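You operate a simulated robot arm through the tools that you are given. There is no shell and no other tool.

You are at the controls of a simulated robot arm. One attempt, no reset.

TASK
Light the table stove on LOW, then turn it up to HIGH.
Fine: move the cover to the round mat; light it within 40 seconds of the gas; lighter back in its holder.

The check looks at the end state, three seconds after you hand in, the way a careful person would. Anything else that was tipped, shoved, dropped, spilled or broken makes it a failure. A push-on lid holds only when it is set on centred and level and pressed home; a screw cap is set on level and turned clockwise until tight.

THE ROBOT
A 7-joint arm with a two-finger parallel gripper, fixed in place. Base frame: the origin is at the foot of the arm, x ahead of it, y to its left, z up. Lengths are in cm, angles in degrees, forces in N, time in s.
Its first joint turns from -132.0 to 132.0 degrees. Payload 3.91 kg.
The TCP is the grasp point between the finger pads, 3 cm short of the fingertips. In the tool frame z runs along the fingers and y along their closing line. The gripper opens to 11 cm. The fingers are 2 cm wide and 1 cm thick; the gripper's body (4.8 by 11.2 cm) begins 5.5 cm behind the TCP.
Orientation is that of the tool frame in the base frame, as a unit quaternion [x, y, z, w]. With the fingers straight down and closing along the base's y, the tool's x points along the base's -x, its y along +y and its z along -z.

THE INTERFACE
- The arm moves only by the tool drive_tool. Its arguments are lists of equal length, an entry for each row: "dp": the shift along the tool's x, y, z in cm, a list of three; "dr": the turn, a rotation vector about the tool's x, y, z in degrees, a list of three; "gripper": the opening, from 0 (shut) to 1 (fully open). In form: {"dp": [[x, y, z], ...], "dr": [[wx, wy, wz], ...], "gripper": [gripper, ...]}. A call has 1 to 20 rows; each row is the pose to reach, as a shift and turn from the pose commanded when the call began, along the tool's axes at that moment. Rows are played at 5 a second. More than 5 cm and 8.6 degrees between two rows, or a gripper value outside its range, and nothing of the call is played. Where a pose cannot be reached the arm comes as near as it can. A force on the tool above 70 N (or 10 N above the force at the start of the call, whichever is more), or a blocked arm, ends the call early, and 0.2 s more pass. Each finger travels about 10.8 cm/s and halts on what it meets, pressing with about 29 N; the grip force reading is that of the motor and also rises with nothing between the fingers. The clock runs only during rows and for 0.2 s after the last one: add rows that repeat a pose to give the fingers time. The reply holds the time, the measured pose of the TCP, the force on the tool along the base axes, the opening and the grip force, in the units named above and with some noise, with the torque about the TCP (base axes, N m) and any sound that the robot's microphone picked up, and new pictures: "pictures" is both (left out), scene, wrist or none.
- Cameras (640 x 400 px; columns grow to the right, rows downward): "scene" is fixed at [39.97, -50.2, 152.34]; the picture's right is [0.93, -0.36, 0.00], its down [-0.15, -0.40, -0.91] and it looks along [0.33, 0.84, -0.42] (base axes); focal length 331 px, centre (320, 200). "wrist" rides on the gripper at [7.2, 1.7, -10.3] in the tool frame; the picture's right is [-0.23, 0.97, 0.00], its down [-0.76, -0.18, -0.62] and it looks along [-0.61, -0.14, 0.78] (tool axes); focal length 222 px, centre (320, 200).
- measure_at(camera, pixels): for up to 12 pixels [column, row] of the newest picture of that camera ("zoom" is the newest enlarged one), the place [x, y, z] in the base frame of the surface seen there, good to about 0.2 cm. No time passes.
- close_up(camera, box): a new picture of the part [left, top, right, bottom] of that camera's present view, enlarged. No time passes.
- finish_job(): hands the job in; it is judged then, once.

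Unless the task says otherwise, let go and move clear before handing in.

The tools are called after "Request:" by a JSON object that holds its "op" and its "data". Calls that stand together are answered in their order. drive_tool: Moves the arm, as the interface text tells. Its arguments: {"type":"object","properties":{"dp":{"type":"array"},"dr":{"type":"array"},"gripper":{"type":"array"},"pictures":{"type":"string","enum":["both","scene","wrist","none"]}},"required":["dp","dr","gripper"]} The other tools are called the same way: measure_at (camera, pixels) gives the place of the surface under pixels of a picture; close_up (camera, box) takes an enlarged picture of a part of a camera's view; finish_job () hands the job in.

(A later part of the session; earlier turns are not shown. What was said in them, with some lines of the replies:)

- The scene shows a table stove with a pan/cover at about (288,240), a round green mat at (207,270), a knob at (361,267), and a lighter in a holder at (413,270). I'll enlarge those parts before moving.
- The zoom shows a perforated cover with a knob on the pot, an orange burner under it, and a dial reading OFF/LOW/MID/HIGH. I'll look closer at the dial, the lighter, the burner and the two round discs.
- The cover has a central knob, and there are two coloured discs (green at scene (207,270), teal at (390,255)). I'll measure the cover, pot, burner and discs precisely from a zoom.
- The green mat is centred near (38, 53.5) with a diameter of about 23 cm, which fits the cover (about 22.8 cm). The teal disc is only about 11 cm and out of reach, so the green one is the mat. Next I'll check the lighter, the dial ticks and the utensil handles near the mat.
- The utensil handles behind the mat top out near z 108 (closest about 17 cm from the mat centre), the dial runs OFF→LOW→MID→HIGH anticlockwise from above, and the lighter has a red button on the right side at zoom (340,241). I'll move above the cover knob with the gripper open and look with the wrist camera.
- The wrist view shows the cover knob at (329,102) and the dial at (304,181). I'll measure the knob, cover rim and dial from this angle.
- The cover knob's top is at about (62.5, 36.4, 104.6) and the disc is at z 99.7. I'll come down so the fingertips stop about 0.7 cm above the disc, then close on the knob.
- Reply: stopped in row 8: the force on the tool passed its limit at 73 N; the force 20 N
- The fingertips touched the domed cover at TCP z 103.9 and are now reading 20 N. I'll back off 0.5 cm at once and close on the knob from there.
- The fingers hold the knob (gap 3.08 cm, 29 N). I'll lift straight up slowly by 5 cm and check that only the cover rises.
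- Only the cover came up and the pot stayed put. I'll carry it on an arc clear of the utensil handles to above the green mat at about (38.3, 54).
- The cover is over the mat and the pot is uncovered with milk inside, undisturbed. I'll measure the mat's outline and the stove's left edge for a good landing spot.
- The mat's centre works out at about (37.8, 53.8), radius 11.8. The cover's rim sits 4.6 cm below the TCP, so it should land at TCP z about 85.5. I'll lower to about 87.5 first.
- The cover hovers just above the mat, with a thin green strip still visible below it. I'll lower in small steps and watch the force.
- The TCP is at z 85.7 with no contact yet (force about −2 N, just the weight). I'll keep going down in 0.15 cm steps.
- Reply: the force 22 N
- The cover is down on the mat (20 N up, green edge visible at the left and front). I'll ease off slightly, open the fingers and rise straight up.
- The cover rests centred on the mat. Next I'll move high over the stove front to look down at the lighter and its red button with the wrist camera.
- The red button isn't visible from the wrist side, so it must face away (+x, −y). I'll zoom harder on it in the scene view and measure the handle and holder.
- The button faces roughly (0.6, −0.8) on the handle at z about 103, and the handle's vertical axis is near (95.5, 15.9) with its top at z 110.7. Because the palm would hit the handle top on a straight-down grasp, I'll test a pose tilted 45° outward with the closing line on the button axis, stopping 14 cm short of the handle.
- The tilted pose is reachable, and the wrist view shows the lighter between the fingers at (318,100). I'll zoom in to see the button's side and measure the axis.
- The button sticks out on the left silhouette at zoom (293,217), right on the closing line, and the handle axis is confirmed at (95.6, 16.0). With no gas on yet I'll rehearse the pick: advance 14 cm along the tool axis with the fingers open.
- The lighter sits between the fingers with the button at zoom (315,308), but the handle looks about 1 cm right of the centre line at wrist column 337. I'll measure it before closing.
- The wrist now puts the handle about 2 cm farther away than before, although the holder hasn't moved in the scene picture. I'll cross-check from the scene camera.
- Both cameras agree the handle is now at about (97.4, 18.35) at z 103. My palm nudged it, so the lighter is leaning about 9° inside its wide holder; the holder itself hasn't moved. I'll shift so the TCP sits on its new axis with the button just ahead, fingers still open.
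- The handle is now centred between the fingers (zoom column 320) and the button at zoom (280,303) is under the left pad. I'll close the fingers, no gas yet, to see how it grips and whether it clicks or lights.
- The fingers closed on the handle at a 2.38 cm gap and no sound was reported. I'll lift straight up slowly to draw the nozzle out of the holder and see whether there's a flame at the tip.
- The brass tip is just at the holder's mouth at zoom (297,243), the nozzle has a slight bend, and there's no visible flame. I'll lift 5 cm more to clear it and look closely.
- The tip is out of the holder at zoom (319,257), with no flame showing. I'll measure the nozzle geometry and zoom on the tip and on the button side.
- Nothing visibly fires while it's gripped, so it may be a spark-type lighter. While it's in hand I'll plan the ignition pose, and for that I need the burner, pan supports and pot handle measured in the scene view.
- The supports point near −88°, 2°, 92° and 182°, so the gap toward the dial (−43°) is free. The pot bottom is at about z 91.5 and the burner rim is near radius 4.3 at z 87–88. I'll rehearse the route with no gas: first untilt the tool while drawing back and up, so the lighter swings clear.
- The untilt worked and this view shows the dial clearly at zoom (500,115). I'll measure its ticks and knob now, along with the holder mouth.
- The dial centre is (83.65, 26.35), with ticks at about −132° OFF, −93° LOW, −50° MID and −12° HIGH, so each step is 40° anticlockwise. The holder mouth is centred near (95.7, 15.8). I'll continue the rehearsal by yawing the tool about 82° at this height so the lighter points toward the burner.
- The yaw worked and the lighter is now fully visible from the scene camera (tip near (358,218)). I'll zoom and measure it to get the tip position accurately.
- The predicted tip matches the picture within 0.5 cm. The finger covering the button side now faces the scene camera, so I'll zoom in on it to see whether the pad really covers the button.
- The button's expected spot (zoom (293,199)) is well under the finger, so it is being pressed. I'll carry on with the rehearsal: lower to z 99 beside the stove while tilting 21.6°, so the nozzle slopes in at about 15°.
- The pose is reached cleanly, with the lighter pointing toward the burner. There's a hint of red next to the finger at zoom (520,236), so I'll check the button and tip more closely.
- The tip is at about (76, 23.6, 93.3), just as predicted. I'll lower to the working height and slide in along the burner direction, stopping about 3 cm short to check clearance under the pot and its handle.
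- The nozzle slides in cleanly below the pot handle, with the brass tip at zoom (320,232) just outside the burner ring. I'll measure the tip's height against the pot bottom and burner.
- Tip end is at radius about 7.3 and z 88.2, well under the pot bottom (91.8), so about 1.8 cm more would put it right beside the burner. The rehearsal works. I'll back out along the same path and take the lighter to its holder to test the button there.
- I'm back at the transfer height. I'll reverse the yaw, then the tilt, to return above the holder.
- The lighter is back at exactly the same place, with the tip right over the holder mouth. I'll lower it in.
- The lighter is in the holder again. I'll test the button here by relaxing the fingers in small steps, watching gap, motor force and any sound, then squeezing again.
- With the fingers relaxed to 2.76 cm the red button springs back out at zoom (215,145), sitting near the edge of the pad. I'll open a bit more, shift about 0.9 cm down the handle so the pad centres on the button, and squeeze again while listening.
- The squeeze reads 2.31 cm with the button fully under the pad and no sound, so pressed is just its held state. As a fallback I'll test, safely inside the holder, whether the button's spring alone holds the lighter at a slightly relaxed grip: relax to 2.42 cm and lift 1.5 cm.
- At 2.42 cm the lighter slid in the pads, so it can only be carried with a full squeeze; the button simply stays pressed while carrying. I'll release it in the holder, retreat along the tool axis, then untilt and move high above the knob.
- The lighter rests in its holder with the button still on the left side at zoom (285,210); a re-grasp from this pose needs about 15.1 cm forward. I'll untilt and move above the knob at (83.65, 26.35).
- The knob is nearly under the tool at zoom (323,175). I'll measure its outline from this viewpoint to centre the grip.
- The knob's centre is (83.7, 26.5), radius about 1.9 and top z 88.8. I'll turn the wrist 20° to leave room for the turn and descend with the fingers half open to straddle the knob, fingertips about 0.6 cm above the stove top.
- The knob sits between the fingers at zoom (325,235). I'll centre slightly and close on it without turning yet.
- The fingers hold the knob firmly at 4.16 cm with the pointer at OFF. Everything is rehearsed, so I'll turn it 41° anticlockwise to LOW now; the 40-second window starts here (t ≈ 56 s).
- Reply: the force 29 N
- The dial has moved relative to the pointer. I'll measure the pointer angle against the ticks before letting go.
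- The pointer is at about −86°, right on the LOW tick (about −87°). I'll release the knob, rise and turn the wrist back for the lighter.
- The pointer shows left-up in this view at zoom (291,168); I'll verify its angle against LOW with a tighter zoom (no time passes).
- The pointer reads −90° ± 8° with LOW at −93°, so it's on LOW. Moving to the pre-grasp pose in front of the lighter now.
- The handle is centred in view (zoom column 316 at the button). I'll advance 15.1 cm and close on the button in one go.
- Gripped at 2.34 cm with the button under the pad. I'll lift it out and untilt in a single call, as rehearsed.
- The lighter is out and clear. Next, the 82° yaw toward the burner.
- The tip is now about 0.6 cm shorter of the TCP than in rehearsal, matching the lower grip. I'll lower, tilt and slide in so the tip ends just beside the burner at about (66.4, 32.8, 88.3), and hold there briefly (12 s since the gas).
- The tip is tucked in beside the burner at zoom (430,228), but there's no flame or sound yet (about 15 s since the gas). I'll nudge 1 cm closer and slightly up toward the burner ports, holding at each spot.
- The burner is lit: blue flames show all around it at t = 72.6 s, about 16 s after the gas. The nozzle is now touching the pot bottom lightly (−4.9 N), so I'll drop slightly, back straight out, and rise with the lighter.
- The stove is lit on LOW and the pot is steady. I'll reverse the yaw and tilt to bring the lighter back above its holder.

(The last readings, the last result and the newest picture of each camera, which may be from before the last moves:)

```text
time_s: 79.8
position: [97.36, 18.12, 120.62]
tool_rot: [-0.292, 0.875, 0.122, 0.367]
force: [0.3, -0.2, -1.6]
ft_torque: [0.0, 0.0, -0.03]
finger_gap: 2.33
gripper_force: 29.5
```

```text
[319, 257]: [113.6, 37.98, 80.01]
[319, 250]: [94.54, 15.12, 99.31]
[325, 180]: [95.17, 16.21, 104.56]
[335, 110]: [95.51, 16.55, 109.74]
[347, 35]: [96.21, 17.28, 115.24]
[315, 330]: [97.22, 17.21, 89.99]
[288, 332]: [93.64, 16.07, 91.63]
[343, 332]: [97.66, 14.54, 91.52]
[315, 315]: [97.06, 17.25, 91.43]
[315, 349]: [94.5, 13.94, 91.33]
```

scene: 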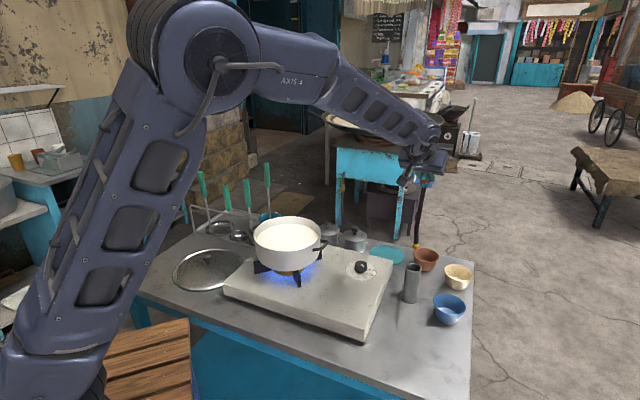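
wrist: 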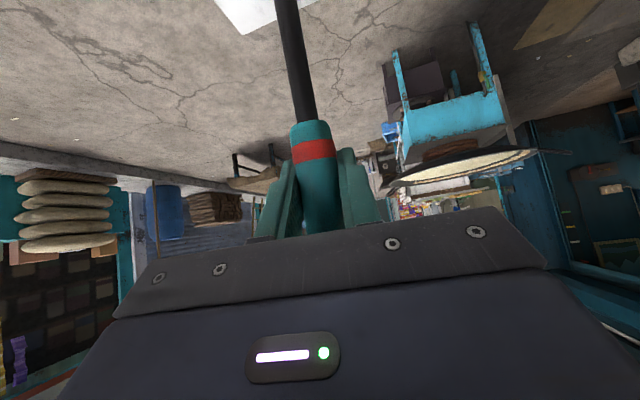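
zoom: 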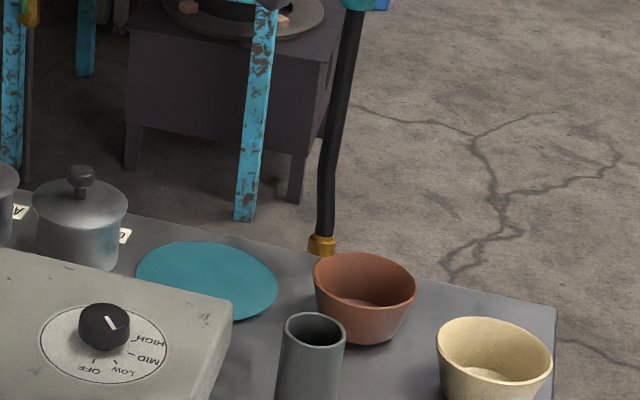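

The tip hangs over the holder mouth just as before. I'll lower it in and release it.

Request:
{"op": "drive_tool", "data": {"dp": [[1.6, 0, 1.6], [3.2, 0, 3.2], [4.8, 0, 4.8], [6.4, 0, 6.4], [8.0, 0, 8.0], [9.6, 0, 9.6], [11.0, 0, 11.0], [12.0, 0, 12.0], [12.4, 0, 12.4], [12.4, 0, 12.4]], "dr": [[0, 0, 0], [0, 0, 0], [0, 0, 0], [0, 0, 0], [0, 0, 0], [0, 0, 0], [0, 0, 0], [0, 0, 0], [0, 0, 0], [0, 0, 0]], "gripper": [0, 0, 0, 0, 0, 0, 0, 0, 0, 0]}}

Request:
{"op": "close_up", "data": {"camera": "scene", "box": [370, 200, 470, 310]}}

```text
time_s: 82.0
position: [97.5, 18.2, 102.98]
tool_rot: [-0.292, 0.875, 0.122, 0.365]
force: [-2.3, -6.4, -3.4]
ft_torque: [-0.76, 0.22, 0.05]
finger_gap: 2.35
gripper_force: 28.9
```

scene: 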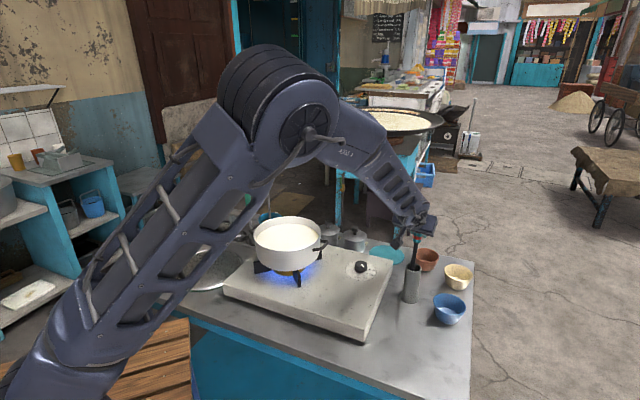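
wrist: 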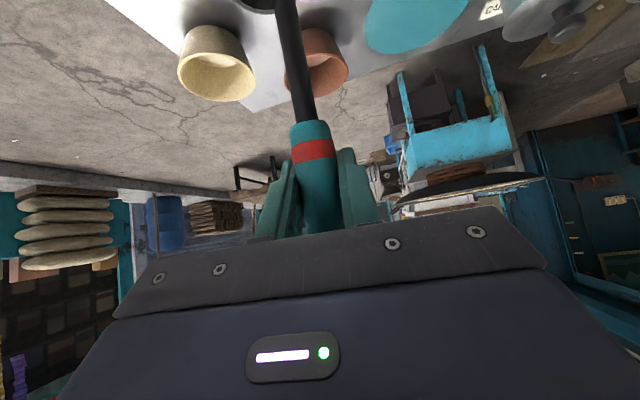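

```text
3.64 times, centred on (420, 255) of scene
```

zoom: 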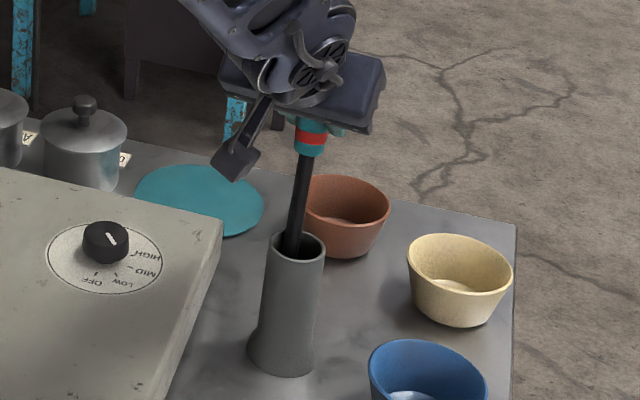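

The lighter is down in the holder. I'll open the fingers slowly and retreat along the tool axis.

Request:
{"op": "drive_tool", "data": {"dp": [[0, 0, 0], [0, 0, 0], [0, 0, 0], [0, 0, 0], [-0.2, 0, -1.5], [-0.4, 0, -4], [-0.6, 0, -8], [-0.8, 0, -12], [-1.0, 0, -15.1], [-1.0, 0, -15.1]], "dr": [[0, 0, 0], [0, 0, 0], [0, 0, 0], [0, 0, 0], [0, 0, 0], [0, 0, 0], [0, 0, 0], [0, 0, 0], [0, 0, 0], [0, 0, 0]], "gripper": [0.24, 0.4, 0.7, 1, 1, 1, 1, 1, 1, 1]}}

Request:
{"op": "close_up", "data": {"camera": "wrist", "box": [240, 0, 400, 200]}}

Request:
{"op": "close_up", "data": {"camera": "scene", "box": [370, 190, 470, 310]}}

```text
time_s: 84.2
position: [89.45, 12.12, 114.28]
tool_rot: [-0.292, 0.875, 0.122, 0.366]
force: [0.6, -0.4, 0.1]
ft_torque: [-0.01, -0.03, 0.02]
finger_gap: 11.0
gripper_force: 0.1
```

scene: 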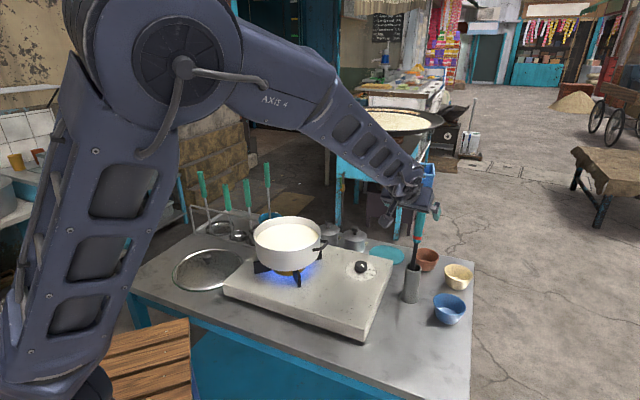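
wrist: 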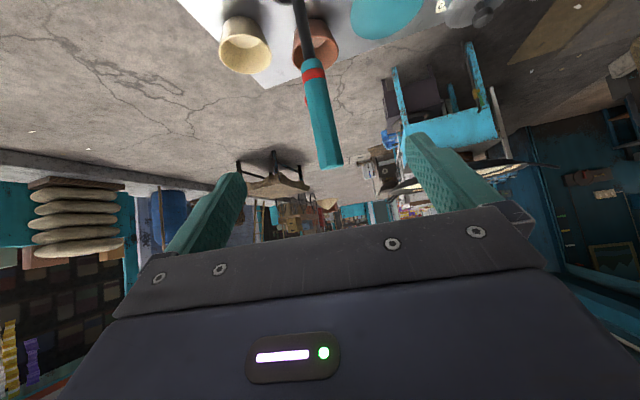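

```text
2.00 times, centred on (320, 100) of wrist
```

zoom: 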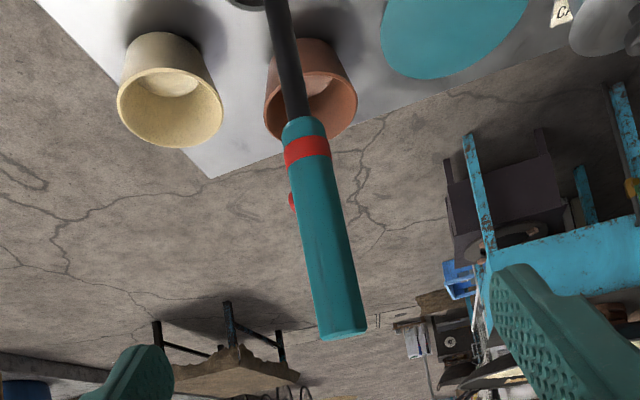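

```text
3.33 times, centred on (420, 250) of scene
```

zoom: 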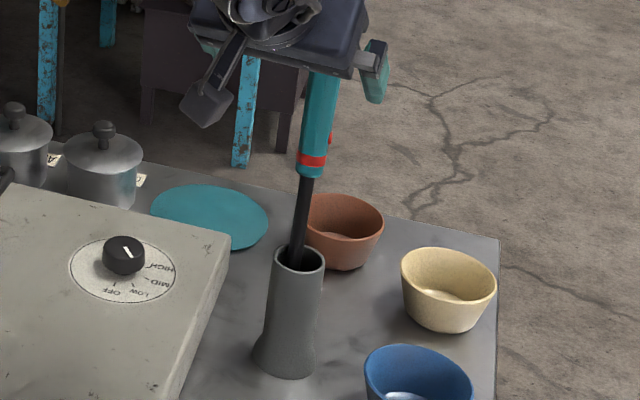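

The lighter stands in its holder. I'll untilt and return above the knob to turn it up to HIGH.

Request:
{"op": "drive_tool", "data": {"dp": [[-0.23, 2.49, 0.72], [-0.46, 4.98, 1.44], [-0.68, 7.47, 2.15], [-0.91, 9.97, 2.87], [-1.13, 12.46, 3.59], [-1.36, 14.95, 4.31], [-1.36, 14.95, 4.31]], "dr": [[0, 7.5, 0], [0, 15, 0], [0, 22.5, 0], [0, 30, 0], [0, 37.5, 0], [0, 45, 0], [0, 45, 0]], "gripper": [1, 1, 1, 1, 1, 1, 1], "pictures": "both"}}

Request:
{"op": "close_up", "data": {"camera": "wrist", "box": [280, 40, 364, 130]}}

```text
time_s: 85.8
position: [83.69, 26.51, 112.36]
tool_rot: [-0.317, 0.949, 0.001, 0.002]
force: [0.1, -0.1, 0.4]
ft_torque: [-0.02, 0.02, 0.02]
finger_gap: 11.0
gripper_force: 0.1
```

scene: 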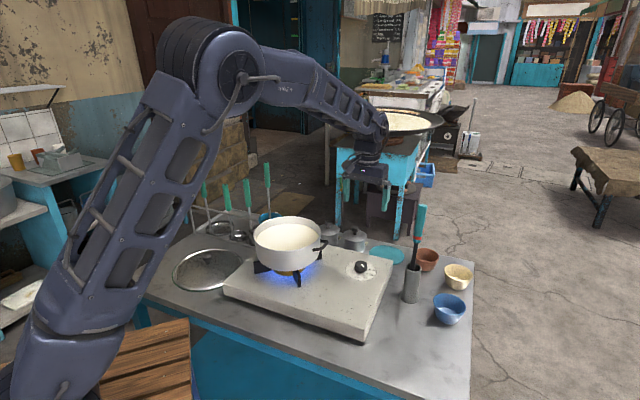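
wrist: 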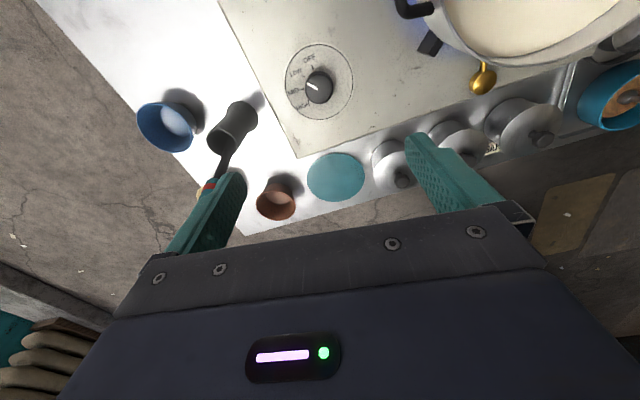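

```text
4.44 times, centred on (322, 85) of wrist
```

zoom: 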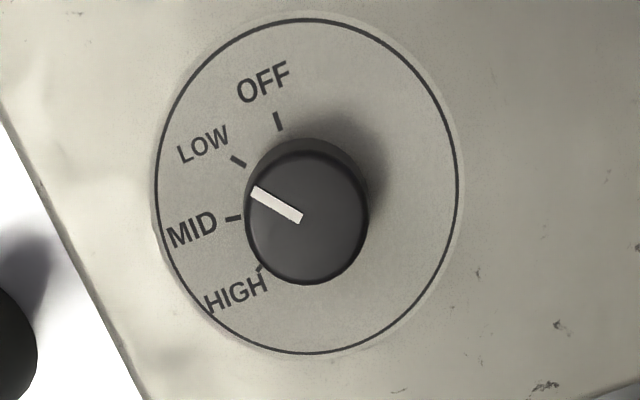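

The tool is right over the knob, which still points to LOW. I'll wind the wrist back about 62° while descending, so there's room for the 80° turn to HIGH.

Request:
{"op": "drive_tool", "data": {"dp": [[0, 0, 3], [0, 0, 6], [0, 0, 9], [0, 0, 12], [0, 0, 15], [0, 0, 17.5], [0, 0, 19.5], [0, 0, 21.2], [0, 0, 22.4], [0, 0, 22.4]], "dr": [[0, 0, 7.8], [0, 0, 15.5], [0, 0, 23.3], [0, 0, 31], [0, 0, 38.8], [0, 0, 46.5], [0, 0, 54.2], [0, 0, 61.9], [0, 0, 61.9], [0, 0, 61.9]], "gripper": [0.55, 0.55, 0.55, 0.55, 0.55, 0.55, 0.55, 0.55, 0.55, 0.55]}}

Request:
{"op": "close_up", "data": {"camera": "wrist", "box": [220, 60, 420, 240]}}

Request:
{"op": "close_up", "data": {"camera": "scene", "box": [290, 200, 410, 290]}}

```text
time_s: 88.0
position: [83.82, 26.73, 90.02]
tool_rot: [0.217, 0.976, 0.002, 0.002]
force: [-1.2, -1.1, -0.3]
ft_torque: [0.0, -0.01, -0.02]
finger_gap: 6.04
gripper_force: 0.0
```

scene: 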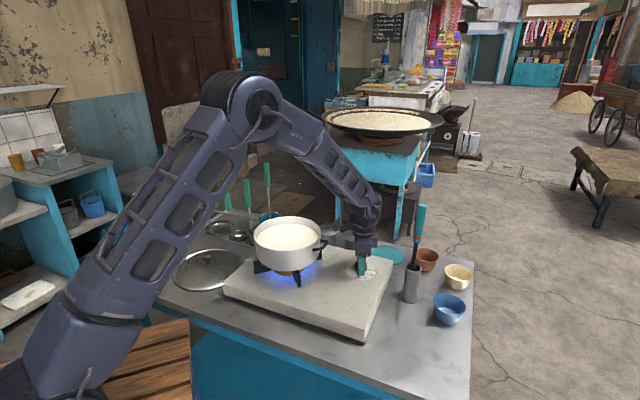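
wrist: 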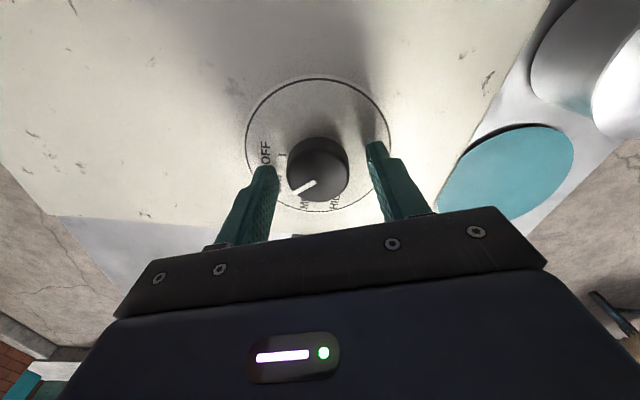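

```text
2.22 times, centred on (320, 150) of wrist
```

zoom: 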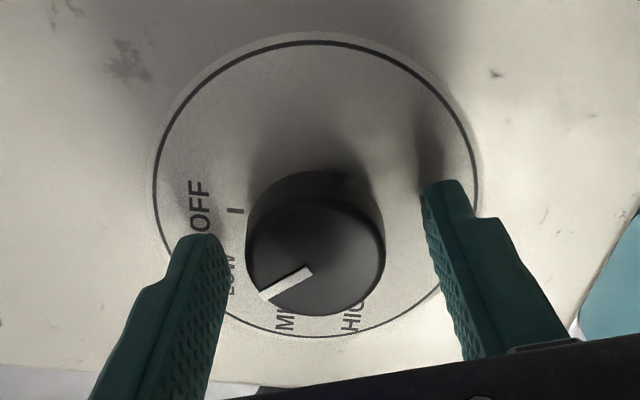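

```text
4.44 times, centred on (350, 245) of scene
```

zoom: 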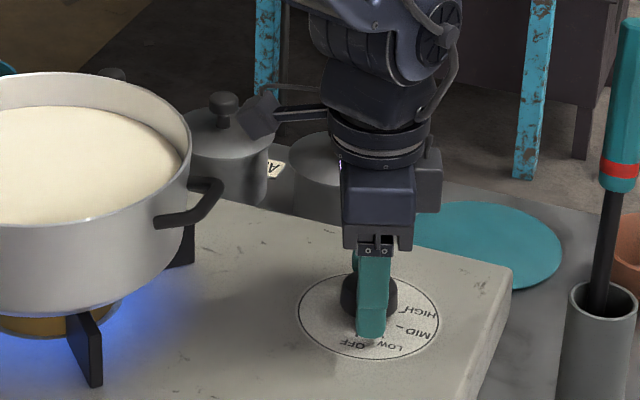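

The knob is between the fingers, about 0.25 cm off-centre. I'll shift and close on it.

Request:
{"op": "drive_tool", "data": {"dp": [[0, -0.25, 0.2], [0, -0.25, 0.2], [0, -0.25, 0.2], [0, -0.25, 0.2], [0, -0.25, 0.2]], "dr": [[0, 0, 0], [0, 0, 0], [0, 0, 0], [0, 0, 0], [0, 0, 0]], "gripper": [0.55, 0.4, 0.2, 0, 0], "pictures": "wrist"}}

Request:
{"op": "close_up", "data": {"camera": "wrist", "box": [220, 60, 420, 240]}}

```text
time_s: 89.2
position: [83.68, 26.54, 89.68]
tool_rot: [0.216, 0.976, 0.004, 0.002]
force: [10.6, 23.7, -2.0]
ft_torque: [0.84, -0.55, 0.01]
finger_gap: 4.14
gripper_force: 44.3
```

wrist: 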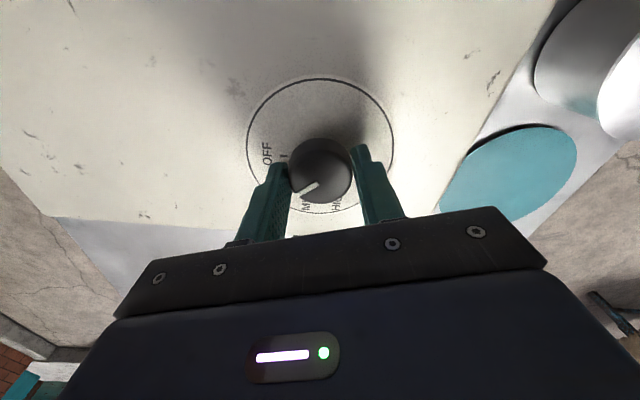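

```text
2.22 times, centred on (320, 150) of wrist
```

zoom: 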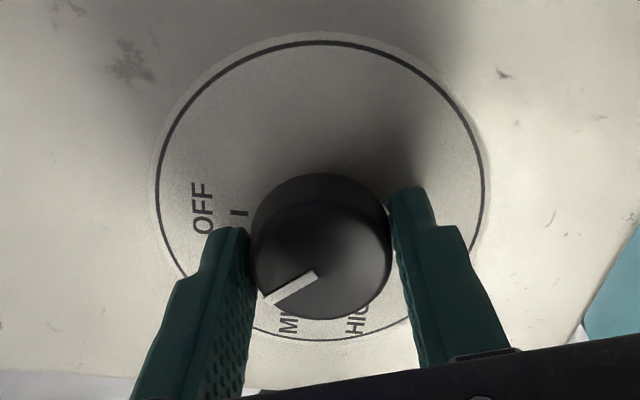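

The knob is held, but I'm pressing it sideways with about 26 N, so I'll ease 0.15 cm back and turn anticlockwise 76° toward HIGH, then check the pointer.

Request:
{"op": "drive_tool", "data": {"dp": [[0, 0.15, 0], [0, 0.15, 0], [0, 0.15, 0], [0, 0.15, 0], [0, 0.15, 0], [0, 0.15, 0], [0, 0.15, 0], [0, 0.15, 0], [0, 0.15, 0], [0, 0.15, 0], [0, 0.15, 0], [0, 0.15, 0]], "dr": [[0, 0, 0], [0, 0, -7.6], [0, 0, -15.2], [0, 0, -22.8], [0, 0, -30.4], [0, 0, -38], [0, 0, -45.6], [0, 0, -53.2], [0, 0, -60.8], [0, 0, -68.4], [0, 0, -76], [0, 0, -76]], "gripper": [0, 0, 0, 0, 0, 0, 0, 0, 0, 0, 0, 0]}}

Request:
{"op": "close_up", "data": {"camera": "wrist", "box": [220, 60, 420, 240]}}

Request:
{"op": "close_up", "data": {"camera": "scene", "box": [230, 200, 410, 310]}}

```text
time_s: 91.8
position: [83.73, 26.41, 89.74]
tool_rot: [-0.432, 0.902, 0.001, 0.004]
force: [13.7, 0.0, 14.0]
ft_torque: [-0.36, 0.1, 0.02]
finger_gap: 4.12
gripper_force: 44.9
```

scene: 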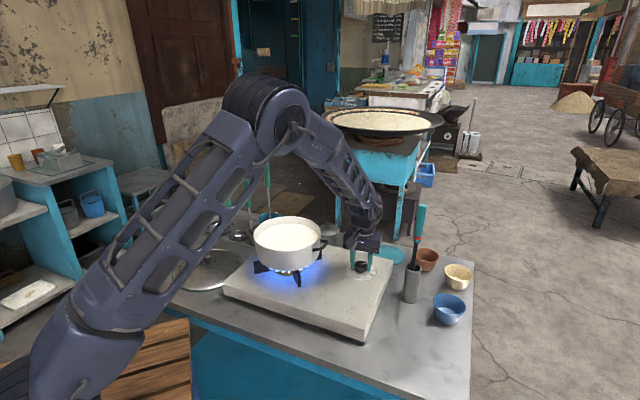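
wrist: 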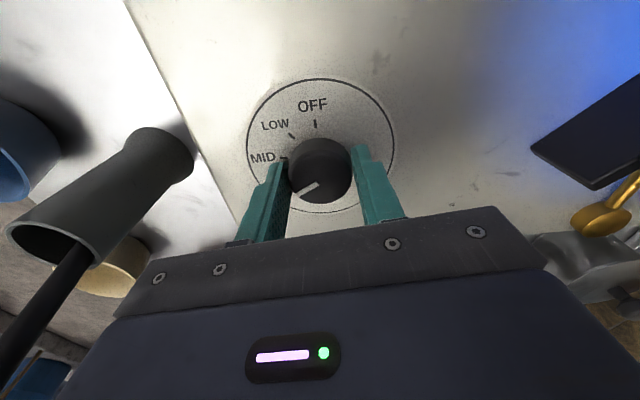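

```text
2.22 times, centred on (320, 150) of wrist
```

zoom: 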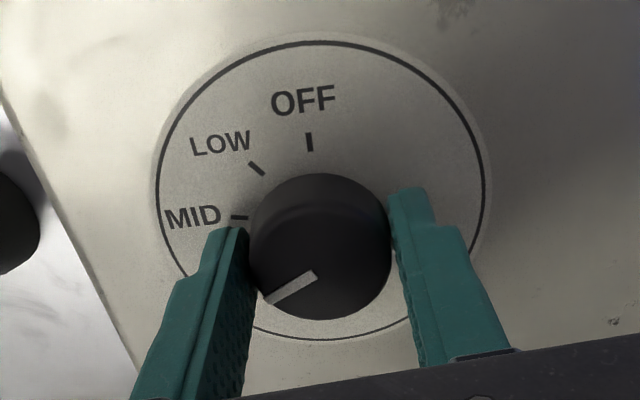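

```text
3.56 times, centred on (320, 255) of scene
```

zoom: 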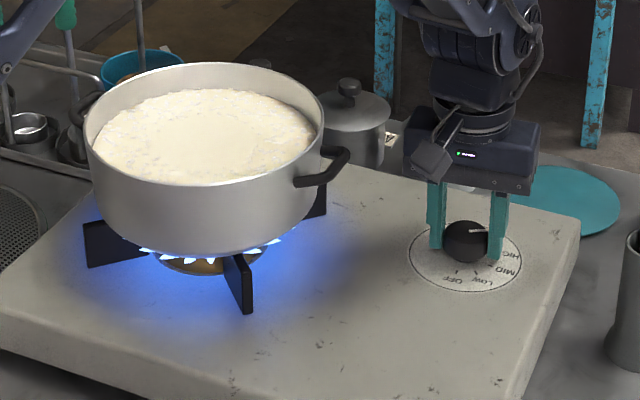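

The flame has grown and the milk is starting to foam, so I should be quick. Checking the pointer angle now (no time passes).

Request:
{"op": "close_up", "data": {"camera": "wrist", "box": [220, 60, 420, 240]}}

Request:
{"op": "measure_at", "data": {"camera": "zoom", "pixels": [[270, 299], [280, 294], [305, 281], [314, 275], [310, 142], [257, 168], [238, 217], [320, 40], [320, 338], [160, 200], [484, 200]]}}

Request:
{"op": "close_up", "data": {"camera": "scene", "box": [335, 245, 391, 280]}}

Request:
{"op": "close_up", "data": {"camera": "scene", "box": [245, 210, 335, 290]}}

```text
2.22 times, centred on (320, 150) of wrist
```

zoom: 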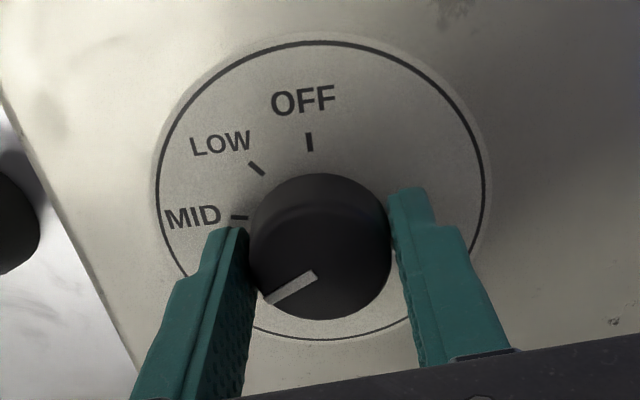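

```text
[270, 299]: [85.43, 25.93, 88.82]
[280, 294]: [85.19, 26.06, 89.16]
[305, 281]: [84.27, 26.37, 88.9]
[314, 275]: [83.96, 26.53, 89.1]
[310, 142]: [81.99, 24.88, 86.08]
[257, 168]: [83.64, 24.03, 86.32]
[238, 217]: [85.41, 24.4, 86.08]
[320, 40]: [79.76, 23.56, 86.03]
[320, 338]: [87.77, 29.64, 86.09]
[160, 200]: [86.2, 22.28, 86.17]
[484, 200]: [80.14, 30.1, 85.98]
```

```text
11.43 times, centred on (363, 262) of scene
```

zoom: 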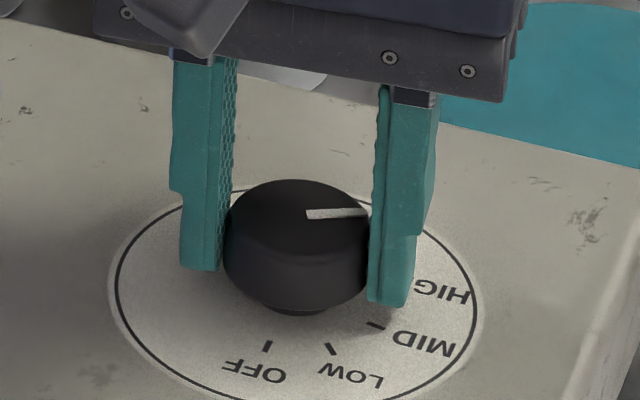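

```text
5.00 times, centred on (290, 250) of scene
```

zoom: 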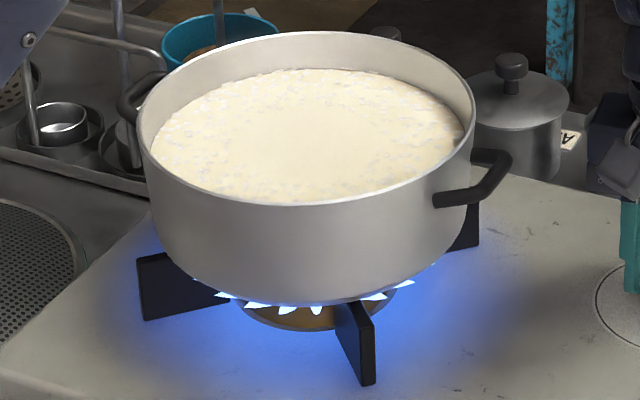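

The pointer reads about −18° with the HIGH tick near −13°, so it needs about 4° more. I'll finish the turn, open, and rise straight clear in one call.

Request:
{"op": "drive_tool", "data": {"dp": [[0, 0, 0], [0, 0, 0], [0, 0, 0], [0, 0, 0], [0, 0, -3], [0, 0, -7.5], [0, 0, -12], [0, 0, -16.5], [0, 0, -20]], "dr": [[0, 0, -4], [0, 0, -4], [0, 0, -4], [0, 0, -4], [0, 0, -4], [0, 0, -4], [0, 0, -4], [0, 0, -4], [0, 0, -4]], "gripper": [0, 0, 0.5, 0.6, 0.6, 0.7, 0.8, 0.8, 0.8]}}

Request:
{"op": "close_up", "data": {"camera": "wrist", "box": [280, 40, 364, 130]}}

Request:
{"op": "close_up", "data": {"camera": "scene", "box": [335, 245, 391, 280]}}

Request:
{"op": "close_up", "data": {"camera": "scene", "box": [150, 200, 340, 310]}}

```text
time_s: 93.8
position: [83.43, 26.28, 109.68]
tool_rot: [-0.461, 0.887, 0.001, 0.002]
force: [0.2, 0.0, -0.4]
ft_torque: [-0.02, 0.02, -0.01]
finger_gap: 8.8
gripper_force: 0.1
```

scene: 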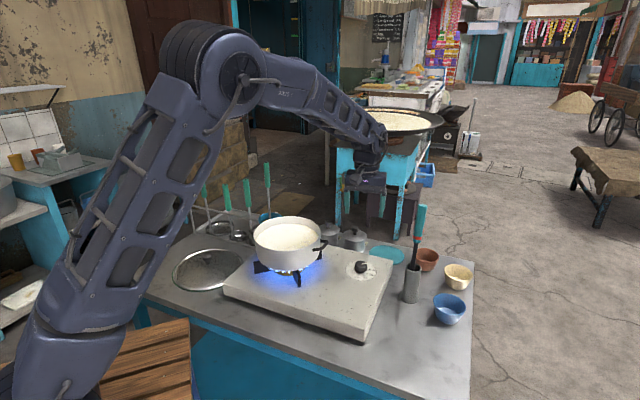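
wrist: 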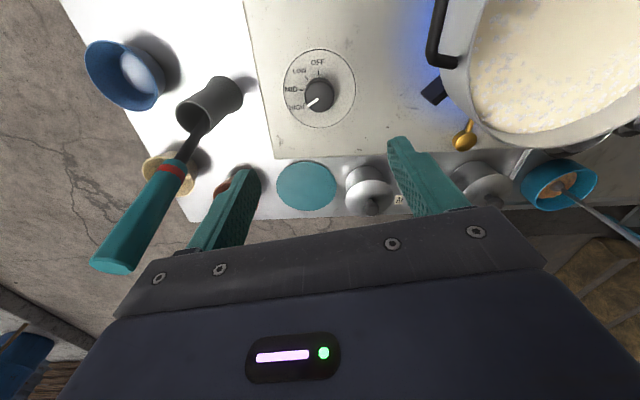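

```text
4.44 times, centred on (322, 85) of wrist
```

zoom: 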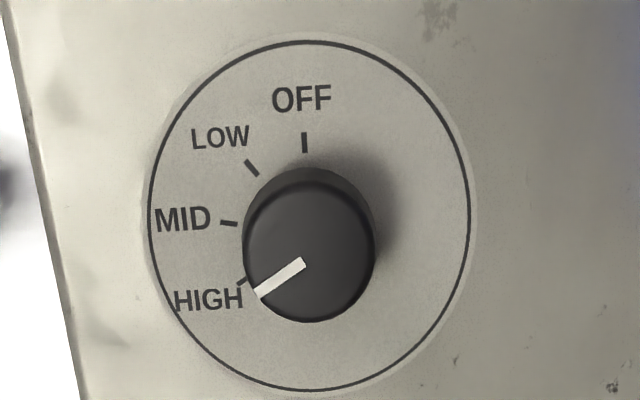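

```text
11.43 times, centred on (363, 262) of scene
```

zoom: 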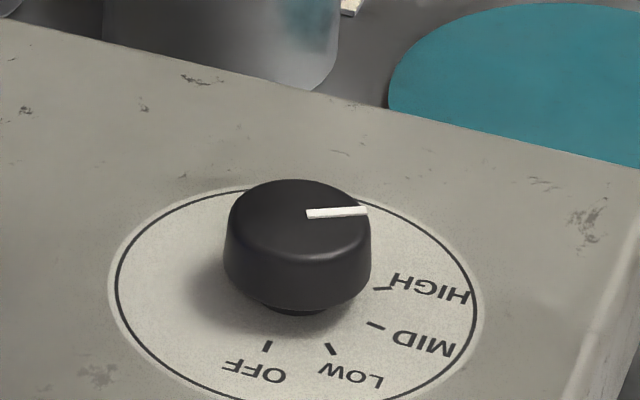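

```text
3.37 times, centred on (245, 255) of scene
```

zoom: 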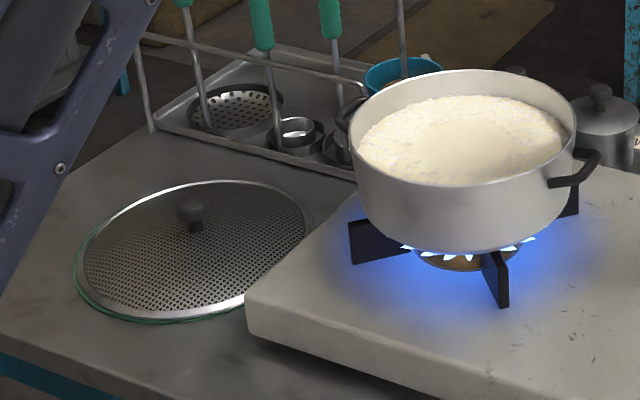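

The pointer lines up with HIGH, the flame is large, the cover is on the mat and the lighter is in its holder. One last free check of the pointer angle and the lighter before handing in.

Request:
{"op": "close_up", "data": {"camera": "wrist", "box": [280, 40, 364, 130]}}

Request:
{"op": "measure_at", "data": {"camera": "zoom", "pixels": [[259, 291], [270, 284], [290, 271], [300, 264], [304, 142], [251, 168], [229, 223], [243, 281], [310, 41], [310, 390], [150, 225], [470, 200]]}}

Request:
{"op": "close_up", "data": {"camera": "scene", "box": [370, 190, 480, 330]}}

```text
4.44 times, centred on (322, 85) of wrist
```

zoom: 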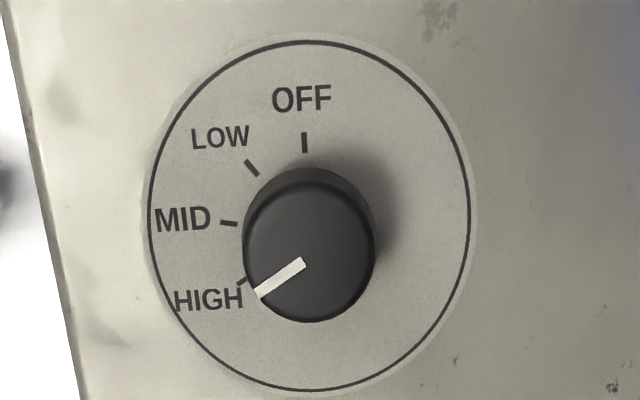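

```text
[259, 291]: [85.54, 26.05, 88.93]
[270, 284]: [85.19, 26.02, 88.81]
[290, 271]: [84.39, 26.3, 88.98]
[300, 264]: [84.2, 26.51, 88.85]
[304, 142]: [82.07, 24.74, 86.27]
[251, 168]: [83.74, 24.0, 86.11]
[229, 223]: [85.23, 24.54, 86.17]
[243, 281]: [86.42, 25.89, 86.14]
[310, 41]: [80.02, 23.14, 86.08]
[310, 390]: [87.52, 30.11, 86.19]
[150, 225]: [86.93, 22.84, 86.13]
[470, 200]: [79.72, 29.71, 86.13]
```

```text
2.86 times, centred on (425, 260) of scene
```

zoom: 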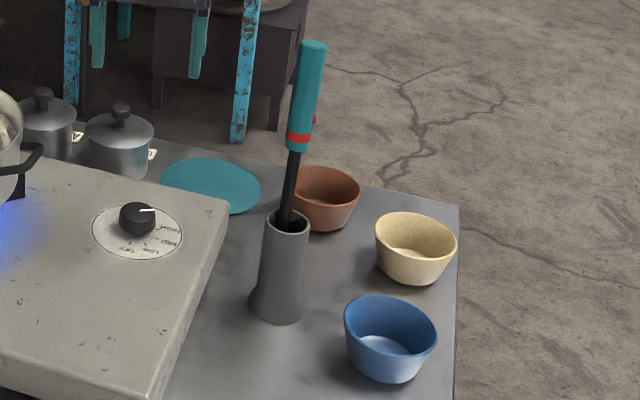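

The pointer is at about −13° and the HIGH tick at about −12°, so it's on HIGH. The flame is burning, the cover is on the mat, the lighter is in its holder and the gripper is clear. I'm handing in before the milk rises any further.

Request:
{"op": "finish_job", "data": {}}

```text
The job is handed in.
```

The stove is lit and turned up to HIGH, and I've handed the job in; no verdict has come back yet.

- **Cover:** it is sitting flat on the green round mat, lifted off by its knob.
- **Lighting:** I opened the gas to LOW at about 56 s. The burner lit by 72.6 s, roughly 16 s later, once I moved the lighter tip right up to the burner.
- **HIGH:** I then turned the knob to HIGH. The pointer reads about −13° against the HIGH mark at about −12°, and the flame grew visibly larger.
- **Lighter:** it is back in its holder, leaning about 9–10° instead of standing upright. I knocked it into that lean during my first approach; the holder itself did not move.
- **Pot:** the lighter's nozzle touched the pot's underside lightly (about 5 N) as the burner caught. The pot stayed put and nothing spilled.
- **Milk:** it was starting to foam when I handed in, with the level still below the rim.
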